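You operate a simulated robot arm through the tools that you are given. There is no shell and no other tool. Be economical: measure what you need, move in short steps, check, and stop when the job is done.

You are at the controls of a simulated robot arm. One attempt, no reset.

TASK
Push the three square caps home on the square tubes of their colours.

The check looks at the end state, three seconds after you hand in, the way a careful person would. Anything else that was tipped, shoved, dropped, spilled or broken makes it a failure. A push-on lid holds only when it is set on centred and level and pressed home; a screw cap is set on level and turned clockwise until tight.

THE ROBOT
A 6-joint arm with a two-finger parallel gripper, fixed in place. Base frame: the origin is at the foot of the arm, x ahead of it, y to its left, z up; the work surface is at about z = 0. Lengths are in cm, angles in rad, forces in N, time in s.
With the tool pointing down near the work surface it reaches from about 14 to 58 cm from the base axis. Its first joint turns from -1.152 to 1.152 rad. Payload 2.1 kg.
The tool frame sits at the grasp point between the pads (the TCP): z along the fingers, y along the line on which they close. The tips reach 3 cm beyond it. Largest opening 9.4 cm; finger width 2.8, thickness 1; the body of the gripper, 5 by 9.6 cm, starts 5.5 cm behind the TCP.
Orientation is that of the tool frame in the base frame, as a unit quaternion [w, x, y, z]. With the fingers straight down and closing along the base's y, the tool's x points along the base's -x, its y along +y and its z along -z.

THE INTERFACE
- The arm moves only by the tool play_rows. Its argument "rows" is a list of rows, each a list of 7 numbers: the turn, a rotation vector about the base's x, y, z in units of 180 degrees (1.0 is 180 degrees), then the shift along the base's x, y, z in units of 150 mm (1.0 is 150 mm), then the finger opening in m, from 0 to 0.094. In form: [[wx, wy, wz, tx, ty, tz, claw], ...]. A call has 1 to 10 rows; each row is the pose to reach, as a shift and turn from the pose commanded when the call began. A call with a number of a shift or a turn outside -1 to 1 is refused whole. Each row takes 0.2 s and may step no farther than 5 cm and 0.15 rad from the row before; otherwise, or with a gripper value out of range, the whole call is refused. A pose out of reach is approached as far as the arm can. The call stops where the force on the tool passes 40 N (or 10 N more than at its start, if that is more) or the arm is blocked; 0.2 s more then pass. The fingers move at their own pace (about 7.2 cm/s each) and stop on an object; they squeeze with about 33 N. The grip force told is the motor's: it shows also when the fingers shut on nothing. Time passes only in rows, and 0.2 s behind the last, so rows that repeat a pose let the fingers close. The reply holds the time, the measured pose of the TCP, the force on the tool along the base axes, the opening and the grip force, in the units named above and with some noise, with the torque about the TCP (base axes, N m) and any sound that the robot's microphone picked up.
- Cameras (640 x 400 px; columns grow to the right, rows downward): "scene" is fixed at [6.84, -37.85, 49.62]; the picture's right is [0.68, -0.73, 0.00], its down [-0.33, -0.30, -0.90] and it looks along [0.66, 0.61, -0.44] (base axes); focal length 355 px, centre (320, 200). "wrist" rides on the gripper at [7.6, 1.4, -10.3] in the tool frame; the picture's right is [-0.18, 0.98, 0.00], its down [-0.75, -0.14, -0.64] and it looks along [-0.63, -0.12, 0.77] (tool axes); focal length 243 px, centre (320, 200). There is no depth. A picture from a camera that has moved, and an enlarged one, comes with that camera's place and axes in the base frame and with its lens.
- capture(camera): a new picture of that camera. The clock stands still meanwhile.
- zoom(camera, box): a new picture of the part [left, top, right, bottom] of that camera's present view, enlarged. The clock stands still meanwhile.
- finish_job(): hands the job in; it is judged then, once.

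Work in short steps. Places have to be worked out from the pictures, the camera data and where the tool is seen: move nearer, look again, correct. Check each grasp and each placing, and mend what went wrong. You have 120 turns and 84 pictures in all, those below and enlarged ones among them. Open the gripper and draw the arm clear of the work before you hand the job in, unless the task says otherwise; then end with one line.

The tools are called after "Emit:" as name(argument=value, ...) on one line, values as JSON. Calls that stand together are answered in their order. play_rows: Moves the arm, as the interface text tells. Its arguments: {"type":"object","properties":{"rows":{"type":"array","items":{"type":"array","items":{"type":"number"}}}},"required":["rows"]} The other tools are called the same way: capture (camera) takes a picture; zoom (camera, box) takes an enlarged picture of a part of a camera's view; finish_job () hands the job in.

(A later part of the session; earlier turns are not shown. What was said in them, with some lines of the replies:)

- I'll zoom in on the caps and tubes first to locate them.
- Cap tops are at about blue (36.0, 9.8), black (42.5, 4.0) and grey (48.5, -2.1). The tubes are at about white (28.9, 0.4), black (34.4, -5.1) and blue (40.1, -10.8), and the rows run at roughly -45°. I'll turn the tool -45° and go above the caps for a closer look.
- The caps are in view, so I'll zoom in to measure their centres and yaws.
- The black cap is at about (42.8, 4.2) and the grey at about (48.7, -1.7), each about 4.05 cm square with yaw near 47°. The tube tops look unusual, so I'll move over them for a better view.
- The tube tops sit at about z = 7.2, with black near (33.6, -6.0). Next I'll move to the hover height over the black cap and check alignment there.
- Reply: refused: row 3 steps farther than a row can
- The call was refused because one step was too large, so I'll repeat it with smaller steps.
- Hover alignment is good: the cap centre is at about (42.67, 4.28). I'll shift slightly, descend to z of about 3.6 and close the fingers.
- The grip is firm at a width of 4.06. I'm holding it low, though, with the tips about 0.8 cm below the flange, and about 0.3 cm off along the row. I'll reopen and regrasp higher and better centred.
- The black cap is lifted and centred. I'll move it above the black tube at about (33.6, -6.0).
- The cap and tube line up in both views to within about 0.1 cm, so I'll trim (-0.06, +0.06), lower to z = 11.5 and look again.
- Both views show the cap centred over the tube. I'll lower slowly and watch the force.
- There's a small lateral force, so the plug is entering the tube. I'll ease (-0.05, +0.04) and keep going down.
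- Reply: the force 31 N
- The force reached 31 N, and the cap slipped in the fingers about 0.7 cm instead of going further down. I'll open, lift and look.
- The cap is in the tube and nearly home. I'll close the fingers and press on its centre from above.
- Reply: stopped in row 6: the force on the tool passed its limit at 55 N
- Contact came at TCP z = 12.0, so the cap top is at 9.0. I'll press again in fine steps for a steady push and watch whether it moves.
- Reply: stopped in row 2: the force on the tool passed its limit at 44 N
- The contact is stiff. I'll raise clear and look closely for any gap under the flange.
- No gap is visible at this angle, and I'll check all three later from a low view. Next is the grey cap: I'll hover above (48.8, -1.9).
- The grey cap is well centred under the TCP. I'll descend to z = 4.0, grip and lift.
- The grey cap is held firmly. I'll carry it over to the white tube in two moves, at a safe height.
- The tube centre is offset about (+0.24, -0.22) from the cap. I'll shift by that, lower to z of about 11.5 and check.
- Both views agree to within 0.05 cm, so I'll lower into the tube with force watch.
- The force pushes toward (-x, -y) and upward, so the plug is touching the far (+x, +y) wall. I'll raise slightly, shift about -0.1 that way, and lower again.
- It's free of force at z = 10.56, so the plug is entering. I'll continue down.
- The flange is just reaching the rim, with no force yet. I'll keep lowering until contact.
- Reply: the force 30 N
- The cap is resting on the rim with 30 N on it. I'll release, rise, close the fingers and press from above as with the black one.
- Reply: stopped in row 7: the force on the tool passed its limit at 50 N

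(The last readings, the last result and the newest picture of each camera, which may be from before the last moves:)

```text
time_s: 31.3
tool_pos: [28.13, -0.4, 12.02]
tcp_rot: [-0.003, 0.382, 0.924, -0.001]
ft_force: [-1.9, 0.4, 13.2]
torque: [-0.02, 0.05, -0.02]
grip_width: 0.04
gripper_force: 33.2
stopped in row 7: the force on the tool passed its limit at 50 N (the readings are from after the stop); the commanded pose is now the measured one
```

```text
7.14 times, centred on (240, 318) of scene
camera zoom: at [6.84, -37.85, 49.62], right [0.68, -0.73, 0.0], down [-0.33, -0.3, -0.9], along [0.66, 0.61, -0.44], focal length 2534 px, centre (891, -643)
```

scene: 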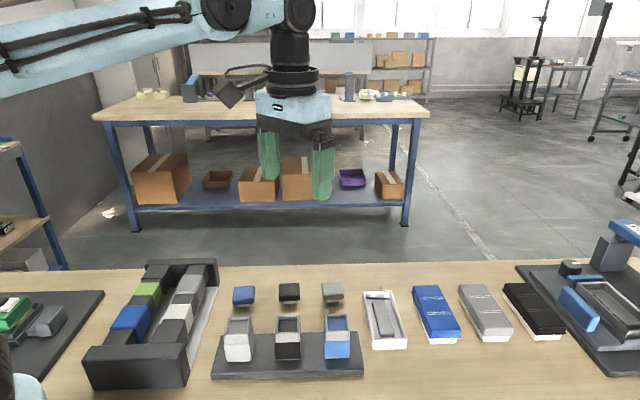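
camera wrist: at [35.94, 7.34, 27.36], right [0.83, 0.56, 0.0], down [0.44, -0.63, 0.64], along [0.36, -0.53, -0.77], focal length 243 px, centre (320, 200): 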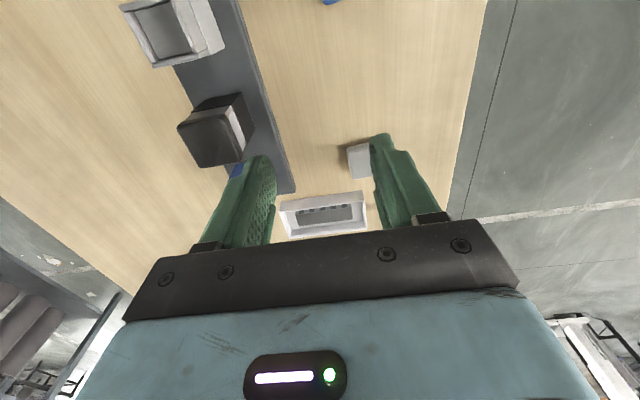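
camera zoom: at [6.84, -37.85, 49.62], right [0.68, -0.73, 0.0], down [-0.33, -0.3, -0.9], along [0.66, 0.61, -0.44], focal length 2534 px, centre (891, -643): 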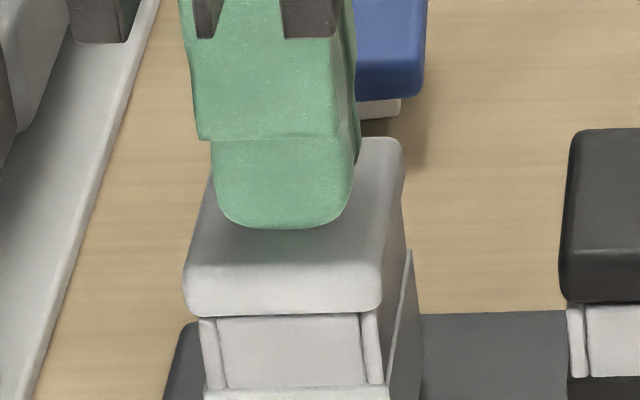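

Both presses stopped at the same height of 12.0, so the grey and black caps agree. Now for the blue cap: I'll rise and hover near (36.5, 10.0).

Emit:
play_rows(rows=[[0, 0, 0, 0, 0, 0.25, 0.0], [0, 0, 0, 0.14, 0.173, 0.3, 0.07], [0, 0, 0, 0.35, 0.42, 0.3, 0.07], [0, 0, 0, 0.558, 0.69, 0.3, 0.07], [0, 0, 0, 0.558, 0.69, 0, 0.07], [0, 0, 0, 0.558, 0.69, -0.2, 0.07], [0, 0, 0, 0.558, 0.69, -0.2, 0.07]])

Emit:
zoom(camera="wrist", box=[220, 60, 420, 220])

Emit:
zoom(camera="scene", box=[190, 240, 290, 320])

```text
refused: row 4 steps farther than a row can; nothing moved
```

```text
2.50 times, centred on (320, 140) of wrist
camera zoom: at [23.74, 6.08, 22.15], right [0.82, 0.57, -0.01], down [0.44, -0.63, 0.64], along [0.36, -0.53, -0.77], focal length 606 px, centre (320, 350)
```

zoom: 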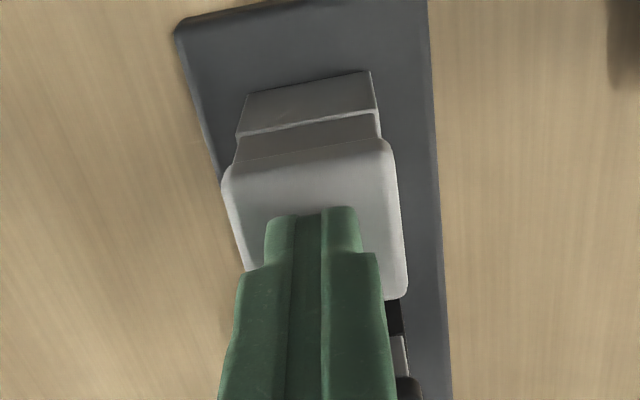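

```text
5.00 times, centred on (240, 280) of scene
camera zoom: at [6.84, -37.85, 49.62], right [0.68, -0.73, 0.0], down [-0.33, -0.3, -0.9], along [0.66, 0.61, -0.44], focal length 1774 px, centre (720, -200)
```

zoom: 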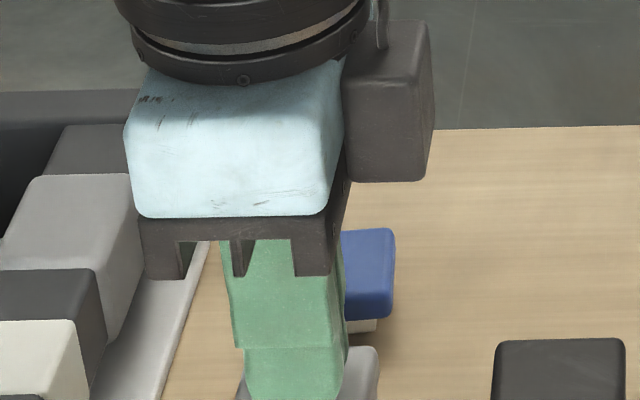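

The call was refused for step size again, so I'll replan with smaller steps.

Emit:
play_rows(rows=[[0, 0, 0, 0, 0, 0.25, 0.0], [0, 0, 0, 0.14, 0.173, 0.3, 0.07], [0, 0, 0, 0.28, 0.346, 0.3, 0.07], [0, 0, 0, 0.42, 0.519, 0.3, 0.07], [0, 0, 0, 0.558, 0.69, 0.3, 0.07], [0, 0, 0, 0.558, 0.69, 0, 0.07], [0, 0, 0, 0.558, 0.69, -0.2, 0.07], [0, 0, 0, 0.558, 0.69, -0.2, 0.07]])

Emit:
zoom(camera="wrist", box=[220, 60, 420, 220])

Emit:
zoom(camera="scene", box=[190, 240, 290, 320])

```text
time_s: 33.1
tool_pos: [36.38, 10.0, 8.81]
tcp_rot: [-0.004, 0.382, 0.924, -0.001]
ft_force: [0.7, 0.2, 1.0]
torque: [-0.04, 0.01, 0.0]
grip_width: 7.04
gripper_force: 0.0
```

```text
2.50 times, centred on (320, 140) of wrist
camera zoom: at [32.05, 16.56, 18.99], right [0.83, 0.56, -0.01], down [0.44, -0.63, 0.64], along [0.36, -0.53, -0.77], focal length 606 px, centre (320, 350)
```

zoom: 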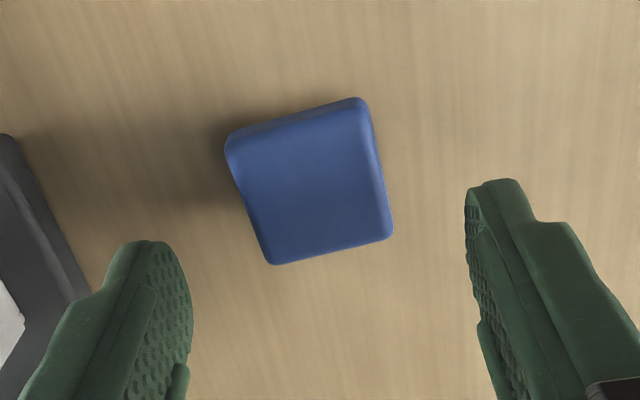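

```text
5.00 times, centred on (240, 280) of scene
camera zoom: at [6.84, -37.85, 49.62], right [0.68, -0.73, 0.0], down [-0.33, -0.3, -0.9], along [0.66, 0.61, -0.44], focal length 1774 px, centre (720, -200)
```

zoom: 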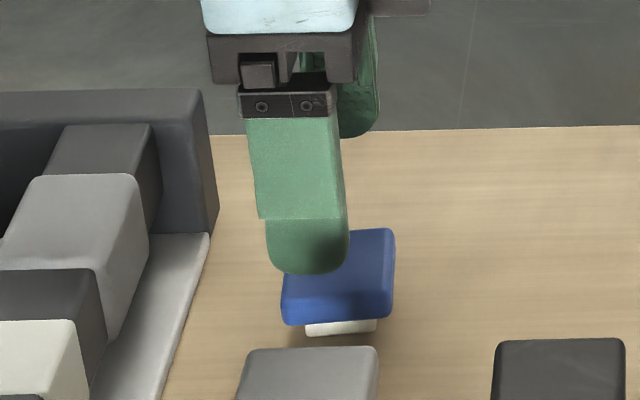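

The cap is offset about (+0.1, -0.3) from the TCP. I'll correct that along with a 0.5° tilt error, then descend and grip.

Emit:
play_rows(rows=[[-0.0004, -0.0026, -0.0005, 0.008, -0.02, -0.1, 0.065], [-0.0004, -0.0026, -0.0005, 0.008, -0.02, -0.25, 0.06], [-0.0004, -0.0026, -0.0005, 0.008, -0.02, -0.323, 0.06], [-0.0004, -0.0026, -0.0005, 0.008, -0.02, -0.323, 0.06]])

Emit:
zoom(camera="wrist", box=[220, 80, 420, 240])

Emit:
zoom(camera="scene", box=[190, 240, 290, 320])

```text
time_s: 34.1
tool_pos: [36.59, 9.68, 3.99]
tcp_rot: [0.001, 0.384, 0.923, -0.001]
ft_force: [0.0, -0.3, 1.0]
torque: [0.01, -0.03, 0.0]
grip_width: 5.98
gripper_force: 0.1
```

```text
2.50 times, centred on (320, 160) of wrist
camera zoom: at [32.08, 16.18, 14.14], right [0.83, 0.56, 0.0], down [0.43, -0.63, 0.64], along [0.36, -0.53, -0.77], focal length 606 px, centre (320, 300)
```

zoom: 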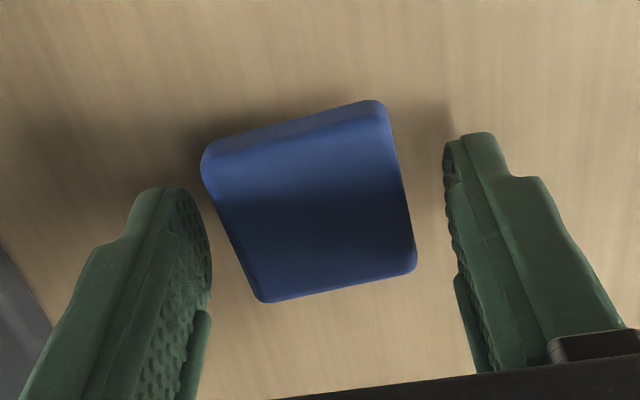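

```text
5.00 times, centred on (240, 280) of scene
camera zoom: at [6.84, -37.85, 49.62], right [0.68, -0.73, 0.0], down [-0.33, -0.3, -0.9], along [0.66, 0.61, -0.44], focal length 1774 px, centre (720, -200)
```

zoom: 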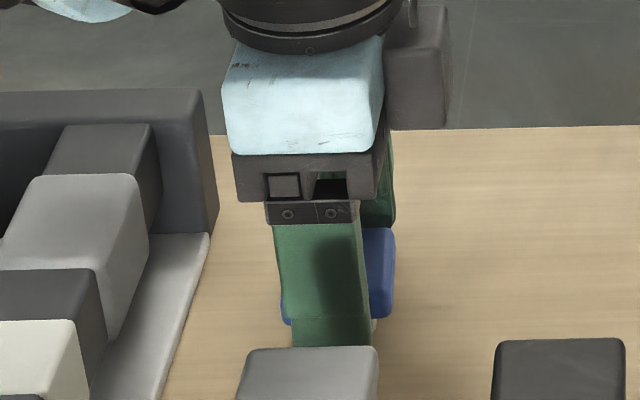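

The cap is slightly yawed and offset about 0.2 cm along the row. I'll nudge (-0.13, +0.13), close so the fingers align it, and lift.

Emit:
play_rows(rows=[[0, 0, 0, -0.009, 0.009, 0, 0.06], [0, 0, 0, -0.009, 0.009, 0, 0.045], [0, 0, 0, -0.009, 0.009, 0, 0.03], [0, 0, 0, -0.009, 0.009, 0, 0.03], [0, 0, 0, -0.009, 0.009, 0, 0.03], [0, 0, 0, -0.009, 0.009, 0.15, 0.03], [0, 0, 0, -0.009, 0.009, 0.4, 0.03], [0, 0, 0, -0.009, 0.009, 0.7, 0.03], [0, 0, 0, -0.009, 0.009, 0.7, 0.03]])

Emit:
zoom(camera="wrist", box=[220, 80, 420, 240])

```text
time_s: 36.1
tool_pos: [36.38, 9.85, 14.9]
tcp_rot: [0.0, 0.383, 0.924, -0.001]
ft_force: [-0.7, -0.4, 0.0]
torque: [0.01, 0.0, 0.0]
grip_width: 4.07
gripper_force: 32.8
```

```text
2.50 times, centred on (320, 160) of wrist
camera zoom: at [31.93, 16.33, 24.82], right [0.83, 0.56, 0.0], down [0.43, -0.63, 0.64], along [0.36, -0.53, -0.77], focal length 606 px, centre (320, 300)
```

zoom: 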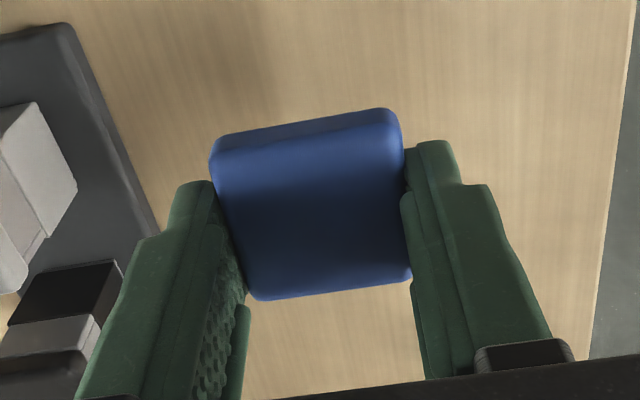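

The blue cap is held level, offset about -0.3 cm along the row. The blue tube should be near (39.15, -11.35), so I'll aim the TCP at (39.35, -11.55).

Emit:
play_rows(rows=[[0, 0, 0, 0.03, -0.24, 0.05, 0.03], [0, 0, 0, 0.065, -0.48, 0.05, 0.03], [0, 0, 0, 0.1, -0.72, 0.05, 0.03], [0, 0, 0, 0.13, -0.95, 0.05, 0.03]])

Emit:
play_rows(rows=[[0, 0, 0, 0.03, -0.24, 0, 0.03], [0, 0, 0, 0.066, -0.477, 0, 0.03], [0, 0, 0, 0.066, -0.477, -0.15, 0.03], [0, 0, 0, 0.066, -0.477, -0.15, 0.03]])

Emit:
zoom(camera="wrist", box=[220, 80, 420, 240])

Emit:
zoom(camera="scene", box=[305, 290, 375, 346])

```text
time_s: 37.1
tool_pos: [38.51, -4.61, 15.42]
tcp_rot: [0.002, 0.383, 0.924, 0.0]
ft_force: [0.5, -0.9, -0.5]
torque: [0.03, -0.01, -0.02]
grip_width: 4.07
gripper_force: 33.0
```

```text
time_s: 38.1
tool_pos: [39.52, -11.48, 13.19]
tcp_rot: [0.0, 0.383, 0.924, -0.001]
ft_force: [-0.5, 0.1, 0.1]
torque: [0.02, -0.02, 0.0]
grip_width: 4.08
gripper_force: 33.1
```

```text
2.50 times, centred on (320, 160) of wrist
camera zoom: at [34.97, -5.03, 23.17], right [0.83, 0.56, 0.0], down [0.43, -0.63, 0.64], along [0.36, -0.53, -0.77], focal length 606 px, centre (320, 300)
```

zoom: 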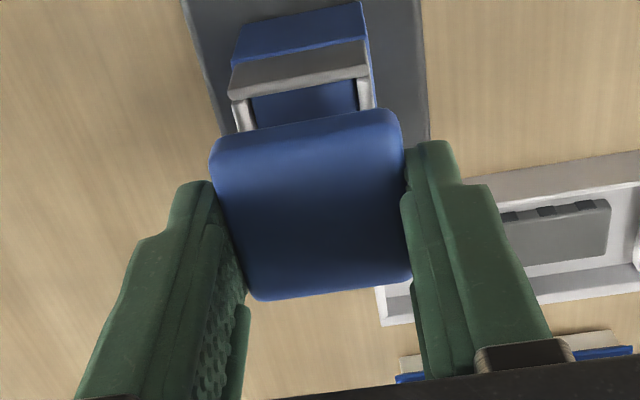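

```text
7.14 times, centred on (340, 318) of scene
camera zoom: at [6.84, -37.85, 49.62], right [0.68, -0.73, 0.0], down [-0.33, -0.3, -0.9], along [0.66, 0.61, -0.44], focal length 2534 px, centre (177, -643)
```

zoom: 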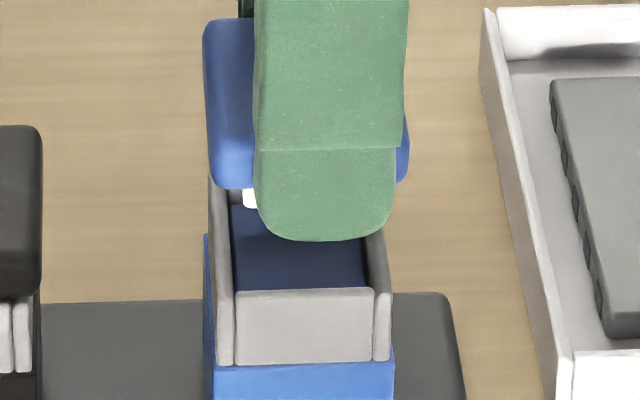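

The closing-direction error is about -0.22 cm, and the row direction is good. I'll shift (-0.16, -0.16) and lower to 11.5.

Emit:
play_rows(rows=[[0, 0, 0, -0.0105, -0.0105, 0, 0.03], [0, 0, 0, -0.0105, -0.0105, -0.095, 0.03], [0, 0, 0, -0.0105, -0.0105, -0.107, 0.03], [0, 0, 0, -0.0105, -0.0105, -0.107, 0.03]])

Emit:
zoom(camera="wrist", box=[220, 80, 420, 240])

Emit:
zoom(camera="scene", box=[305, 290, 375, 346])

```text
time_s: 39.1
tool_pos: [39.23, -11.74, 11.45]
tcp_rot: [0.001, 0.384, 0.923, -0.001]
ft_force: [-0.6, -0.5, -0.4]
torque: [0.0, -0.03, 0.04]
grip_width: 4.06
gripper_force: 33.3
```

```text
2.50 times, centred on (320, 160) of wrist
camera zoom: at [34.77, -5.24, 21.55], right [0.83, 0.56, 0.0], down [0.43, -0.63, 0.64], along [0.36, -0.53, -0.77], focal length 606 px, centre (320, 300)
```

zoom: 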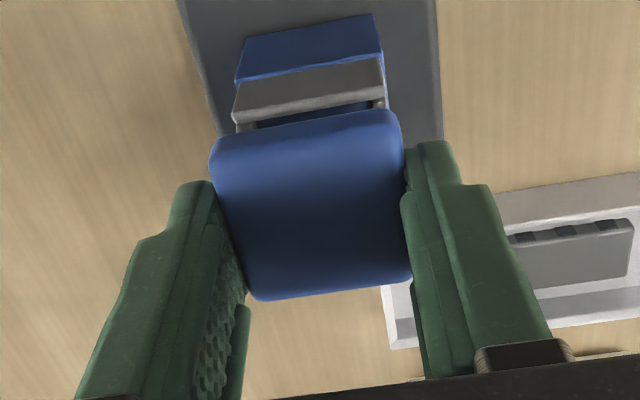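

```text
7.14 times, centred on (340, 318) of scene
camera zoom: at [6.84, -37.85, 49.62], right [0.68, -0.73, 0.0], down [-0.33, -0.3, -0.9], along [0.66, 0.61, -0.44], focal length 2534 px, centre (177, -643)
```

zoom: 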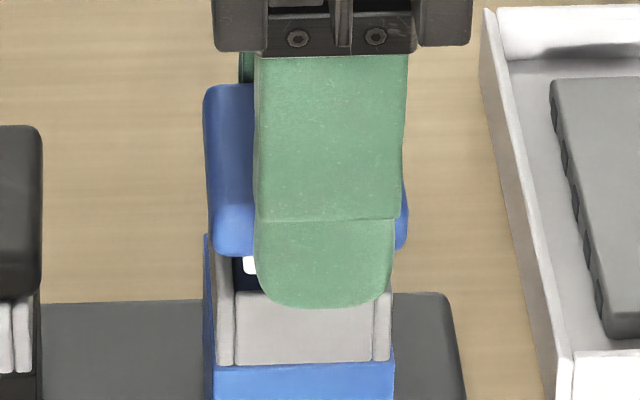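

I need a small trim of about (-0.03, +0.085). I'll apply it and lower gently.

Emit:
play_rows(rows=[[0, 0, 0, -0.002, 0.0057, 0, 0.03], [0, 0, 0, -0.002, 0.0057, -0.02, 0.03], [0, 0, 0, -0.002, 0.0057, -0.035, 0.03], [0, 0, 0, -0.002, 0.0057, -0.045, 0.03], [0, 0, 0, -0.002, 0.0057, -0.045, 0.03]])

Emit:
zoom(camera="scene", box=[305, 290, 375, 346])

```text
time_s: 40.3
tool_pos: [39.17, -11.73, 10.91]
tcp_rot: [0.001, 0.384, 0.923, 0.0]
ft_force: [0.0, -0.5, -1.1]
torque: [0.01, -0.01, 0.05]
grip_width: 4.08
gripper_force: 32.6
```

```text
7.14 times, centred on (340, 318) of scene
camera zoom: at [6.84, -37.85, 49.62], right [0.68, -0.73, 0.0], down [-0.33, -0.3, -0.9], along [0.66, 0.61, -0.44], focal length 2534 px, centre (177, -643)
```

zoom: 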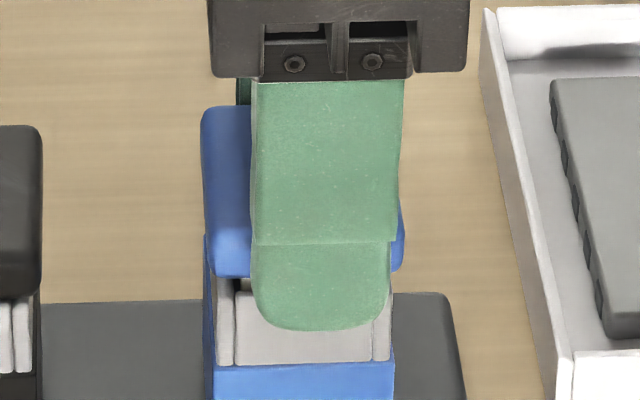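

No force, and it's centred. I'll continue down to the rim.

Emit:
play_rows(rows=[[0, 0, 0, 0, 0, -0.01, 0.03], [0, 0, 0, 0, 0, -0.02, 0.03], [0, 0, 0, 0, 0, -0.03, 0.03], [0, 0, 0, 0, 0, -0.03, 0.03]])

```text
time_s: 41.3
tool_pos: [39.28, -11.72, 10.29]
tcp_rot: [0.001, 0.383, 0.924, -0.001]
ft_force: [1.3, -0.2, -0.7]
torque: [0.0, 0.05, -0.02]
grip_width: 4.07
gripper_force: 33.2
```

It's going in freely, so I'll press down to contact.

Emit:
play_rows(rows=[[0, 0, 0, 0, 0, -0.01, 0.03], [0, 0, 0, 0, 0, -0.02, 0.03], [0, 0, 0, 0, 0, -0.027, 0.03], [0, 0, 0, 0, 0, -0.034, 0.03], [0, 0, 0, 0, 0, -0.04, 0.03]])

Emit:
zoom(camera="scene", box=[305, 290, 375, 346])

```text
time_s: 42.5
tool_pos: [39.38, -11.75, 9.85]
tcp_rot: [0.002, 0.383, 0.924, 0.0]
ft_force: [4.0, -2.6, 30.4]
torque: [-0.02, -0.08, -0.01]
grip_width: 4.06
gripper_force: 32.9
```

```text
7.14 times, centred on (340, 318) of scene
camera zoom: at [6.83, -37.84, 49.63], right [0.68, -0.73, 0.0], down [-0.33, -0.3, -0.9], along [0.66, 0.61, -0.44], focal length 2534 px, centre (177, -643)
```

zoom: 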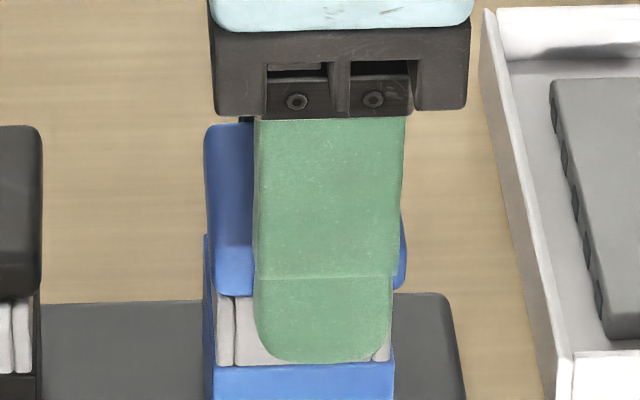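

The cap has seated against 30 N. I'll release, raise, close the fingers and press with the tips over the cap centre.

Emit:
play_rows(rows=[[0, 0, 0, 0, 0, 0.015, 0.03], [0, 0, 0, 0, 0, 0.015, 0.06], [0, 0, 0, 0, 0, 0.015, 0.06], [0, 0, 0, 0, 0, 0.2, 0.06], [0, 0, 0, 0, 0, 0.35, 0.06], [0, 0, 0, 0, 0, 0.35, 0.0], [0, 0, 0, 0, 0, 0.35, 0.0], [0, 0, 0, 0, 0, 0.35, 0.0]])

Emit:
play_rows(rows=[[0, 0, 0, -0.014, 0.014, -0.12, 0], [0, 0, 0, -0.014, 0.014, -0.17, 0], [0, 0, 0, -0.014, 0.014, -0.18, 0], [0, 0, 0, -0.014, 0.014, -0.19, 0], [0, 0, 0, -0.014, 0.014, -0.2, 0], [0, 0, 0, -0.014, 0.014, -0.21, 0], [0, 0, 0, -0.014, 0.014, -0.22, 0], [0, 0, 0, -0.014, 0.014, -0.23, 0], [0, 0, 0, -0.014, 0.014, -0.24, 0]])

Emit:
zoom(camera="scene", box=[305, 290, 375, 346])

```text
time_s: 44.3
tool_pos: [39.25, -11.85, 15.05]
tcp_rot: [0.001, 0.384, 0.924, -0.001]
ft_force: [0.0, 0.0, -0.4]
torque: [-0.02, -0.02, 0.01]
grip_width: 0.02
gripper_force: 32.5
```

```text
time_s: 45.8
tool_pos: [39.02, -11.62, 12.08]
tcp_rot: [0.001, 0.384, 0.923, 0.0]
ft_force: [-2.0, 1.2, 14.3]
torque: [0.07, 0.04, -0.01]
grip_width: 0.01
gripper_force: 32.9
stopped in row 7: the force on the tool passed its limit at 47 N (the readings are from after the stop); the commanded pose is now the measured one
```

```text
7.14 times, centred on (340, 318) of scene
camera zoom: at [6.83, -37.84, 49.62], right [0.68, -0.73, 0.0], down [-0.33, -0.3, -0.9], along [0.66, 0.61, -0.44], focal length 2534 px, centre (177, -643)
```

zoom: 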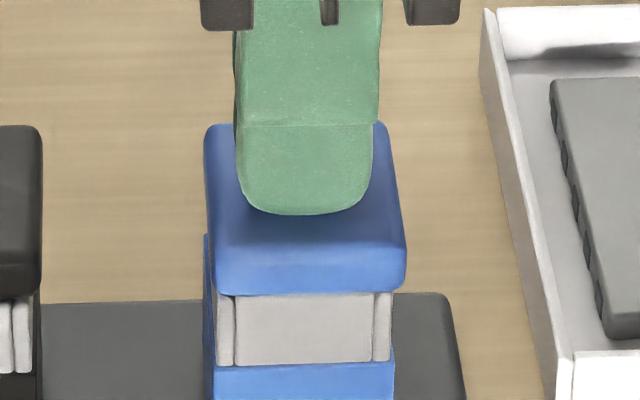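

All three presses stopped at the same height of about 12.05. To check for gaps I'll take a low-angle view: rise, turn the yaw back and move to the near side.

Emit:
play_rows(rows=[[0, 0, 0, 0, 0, 0.28, 0], [0, 0, 0.0417, -0.1, 0.03, 0.5, 0.03], [0, 0, 0.0833, -0.3, 0.1, 0.53, 0.06], [0, 0, 0.125, -0.5, 0.18, 0.53, 0.09], [0, 0, 0.1667, -0.7, 0.26, 0.53, 0.094], [0, 0, 0.2083, -0.9, 0.34, 0.53, 0.094], [0, 0, 0.25, -0.967, 0.373, 0.53, 0.094], [0, 0, 0.25, -0.967, 0.373, 0.53, 0.094]])

Emit:
play_rows(rows=[[0, -0.04, 0, 0, 0, -0.05, 0.094], [0, -0.08, 0, 0, 0, -0.1, 0.094], [0, -0.12, 0, 0, 0, -0.2, 0.094], [0, -0.16, 0, 0, 0, -0.3, 0.094], [0, -0.2, 0, 0, 0, -0.4, 0.094], [0, -0.2, 0, 0, 0, -0.4, 0.094]])

Emit:
capture(camera="wrist")

```text
time_s: 47.6
tool_pos: [24.45, -5.85, 19.94]
tcp_rot: [0.001, 0.0, 1.0, -0.001]
ft_force: [-0.5, -0.1, -0.2]
torque: [-0.03, -0.01, -0.01]
grip_width: 9.4
gripper_force: 0.1
```

```text
time_s: 49.0
tool_pos: [24.66, -5.94, 13.82]
tcp_rot: [0.31, 0.001, 0.951, 0.0]
ft_force: [-1.0, -0.4, -0.3]
torque: [0.01, 0.01, 0.03]
grip_width: 9.4
gripper_force: 0.2
```

```text
30 pictures are left
camera wrist: at [12.33, -4.46, 17.55], right [0.15, 0.98, 0.11], down [0.23, -0.14, 0.96], along [0.96, -0.12, -0.25], focal length 243 px, centre (320, 200)
```

wrist: 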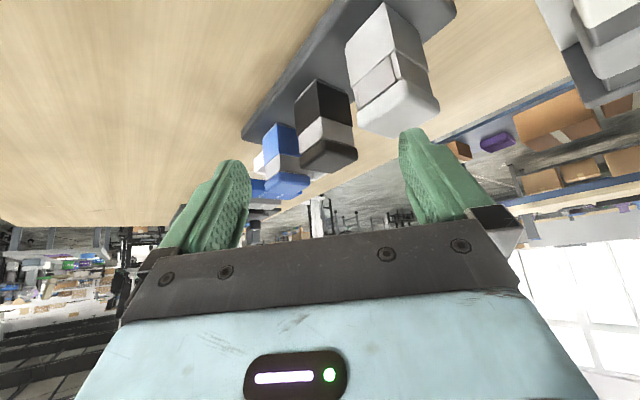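

Good low view, upside-down. I'll zoom in on the caps.

Emit:
zoom(camera="wrist", box=[285, 70, 365, 180])

Emit:
zoom(camera="wrist", box=[340, 0, 450, 145])

Emit:
zoom(camera="wrist", box=[250, 110, 320, 205])

```text
3.64 times, centred on (325, 125) of wrist
camera zoom: at [12.33, -4.46, 17.55], right [0.15, 0.98, 0.11], down [0.23, -0.14, 0.96], along [0.96, -0.12, -0.25], focal length 882 px, centre (302, 473)
```

zoom: 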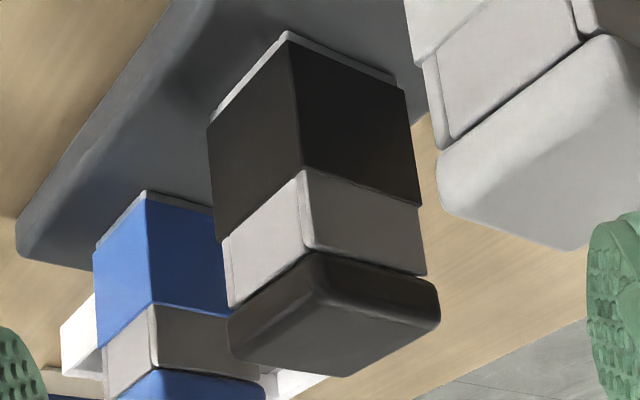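

```text
2.76 times, centred on (395, 72) of wrist
camera zoom: at [12.33, -4.46, 17.55], right [0.15, 0.98, 0.11], down [0.23, -0.14, 0.96], along [0.96, -0.12, -0.25], focal length 669 px, centre (113, 552)
```

zoom: 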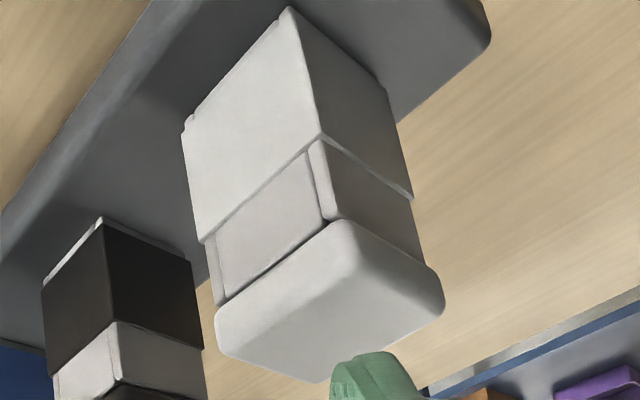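

```text
4.21 times, centred on (285, 158) of wrist
camera zoom: at [12.33, -4.46, 17.55], right [0.15, 0.98, 0.11], down [0.23, -0.14, 0.96], along [0.96, -0.12, -0.25], focal length 1022 px, centre (467, 379)
```

zoom: 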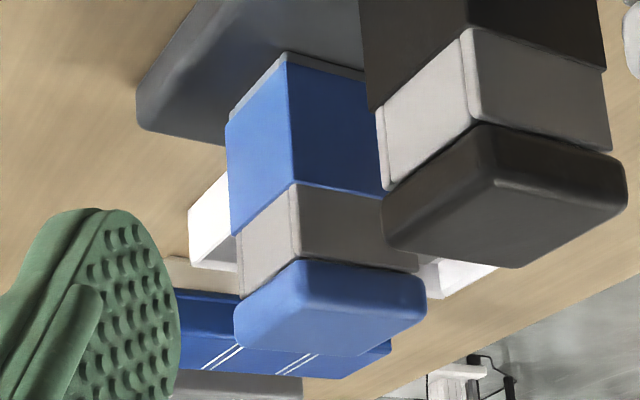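

From low down, all three caps sit level and flush on the rims with no plug showing. I'll raise the arm clear and take a final look.

Emit:
play_rows(rows=[[0, 0.04, 0, 0, 0, 0.2, 0.094], [0, 0.08, 0, 0, 0, 0.4, 0.094], [0, 0.12, 0, 0, 0, 0.6, 0.094], [0, 0.16, 0, 0, 0, 0.8, 0.094], [0, 0.2, 0, 0, 0, 0.95, 0.094], [0, 0.2, 0, 0, 0, 0.95, 0.094]])

Emit:
capture(camera="scene")

```text
time_s: 50.4
tool_pos: [24.67, -6.17, 28.15]
tcp_rot: [0.001, 0.001, 1.0, 0.0]
ft_force: [-0.3, -0.3, -0.1]
torque: [0.0, -0.01, 0.0]
grip_width: 9.4
gripper_force: 0.1
```

```text
26 pictures are left
```

scene: 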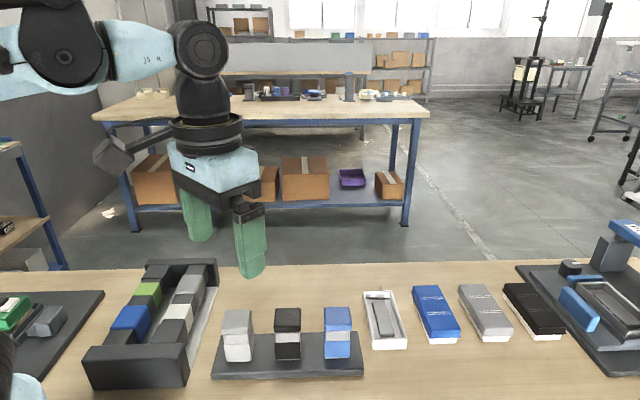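

All three caps are on their tubes, nothing else looks disturbed, and the arm is clear, so I'm handing in.

Emit:
finish_job()

```text
The job is handed in.
```

All three square caps (grey, black and blue) are pressed onto the tubes of their colours and look level and flush, and I've handed the job in.
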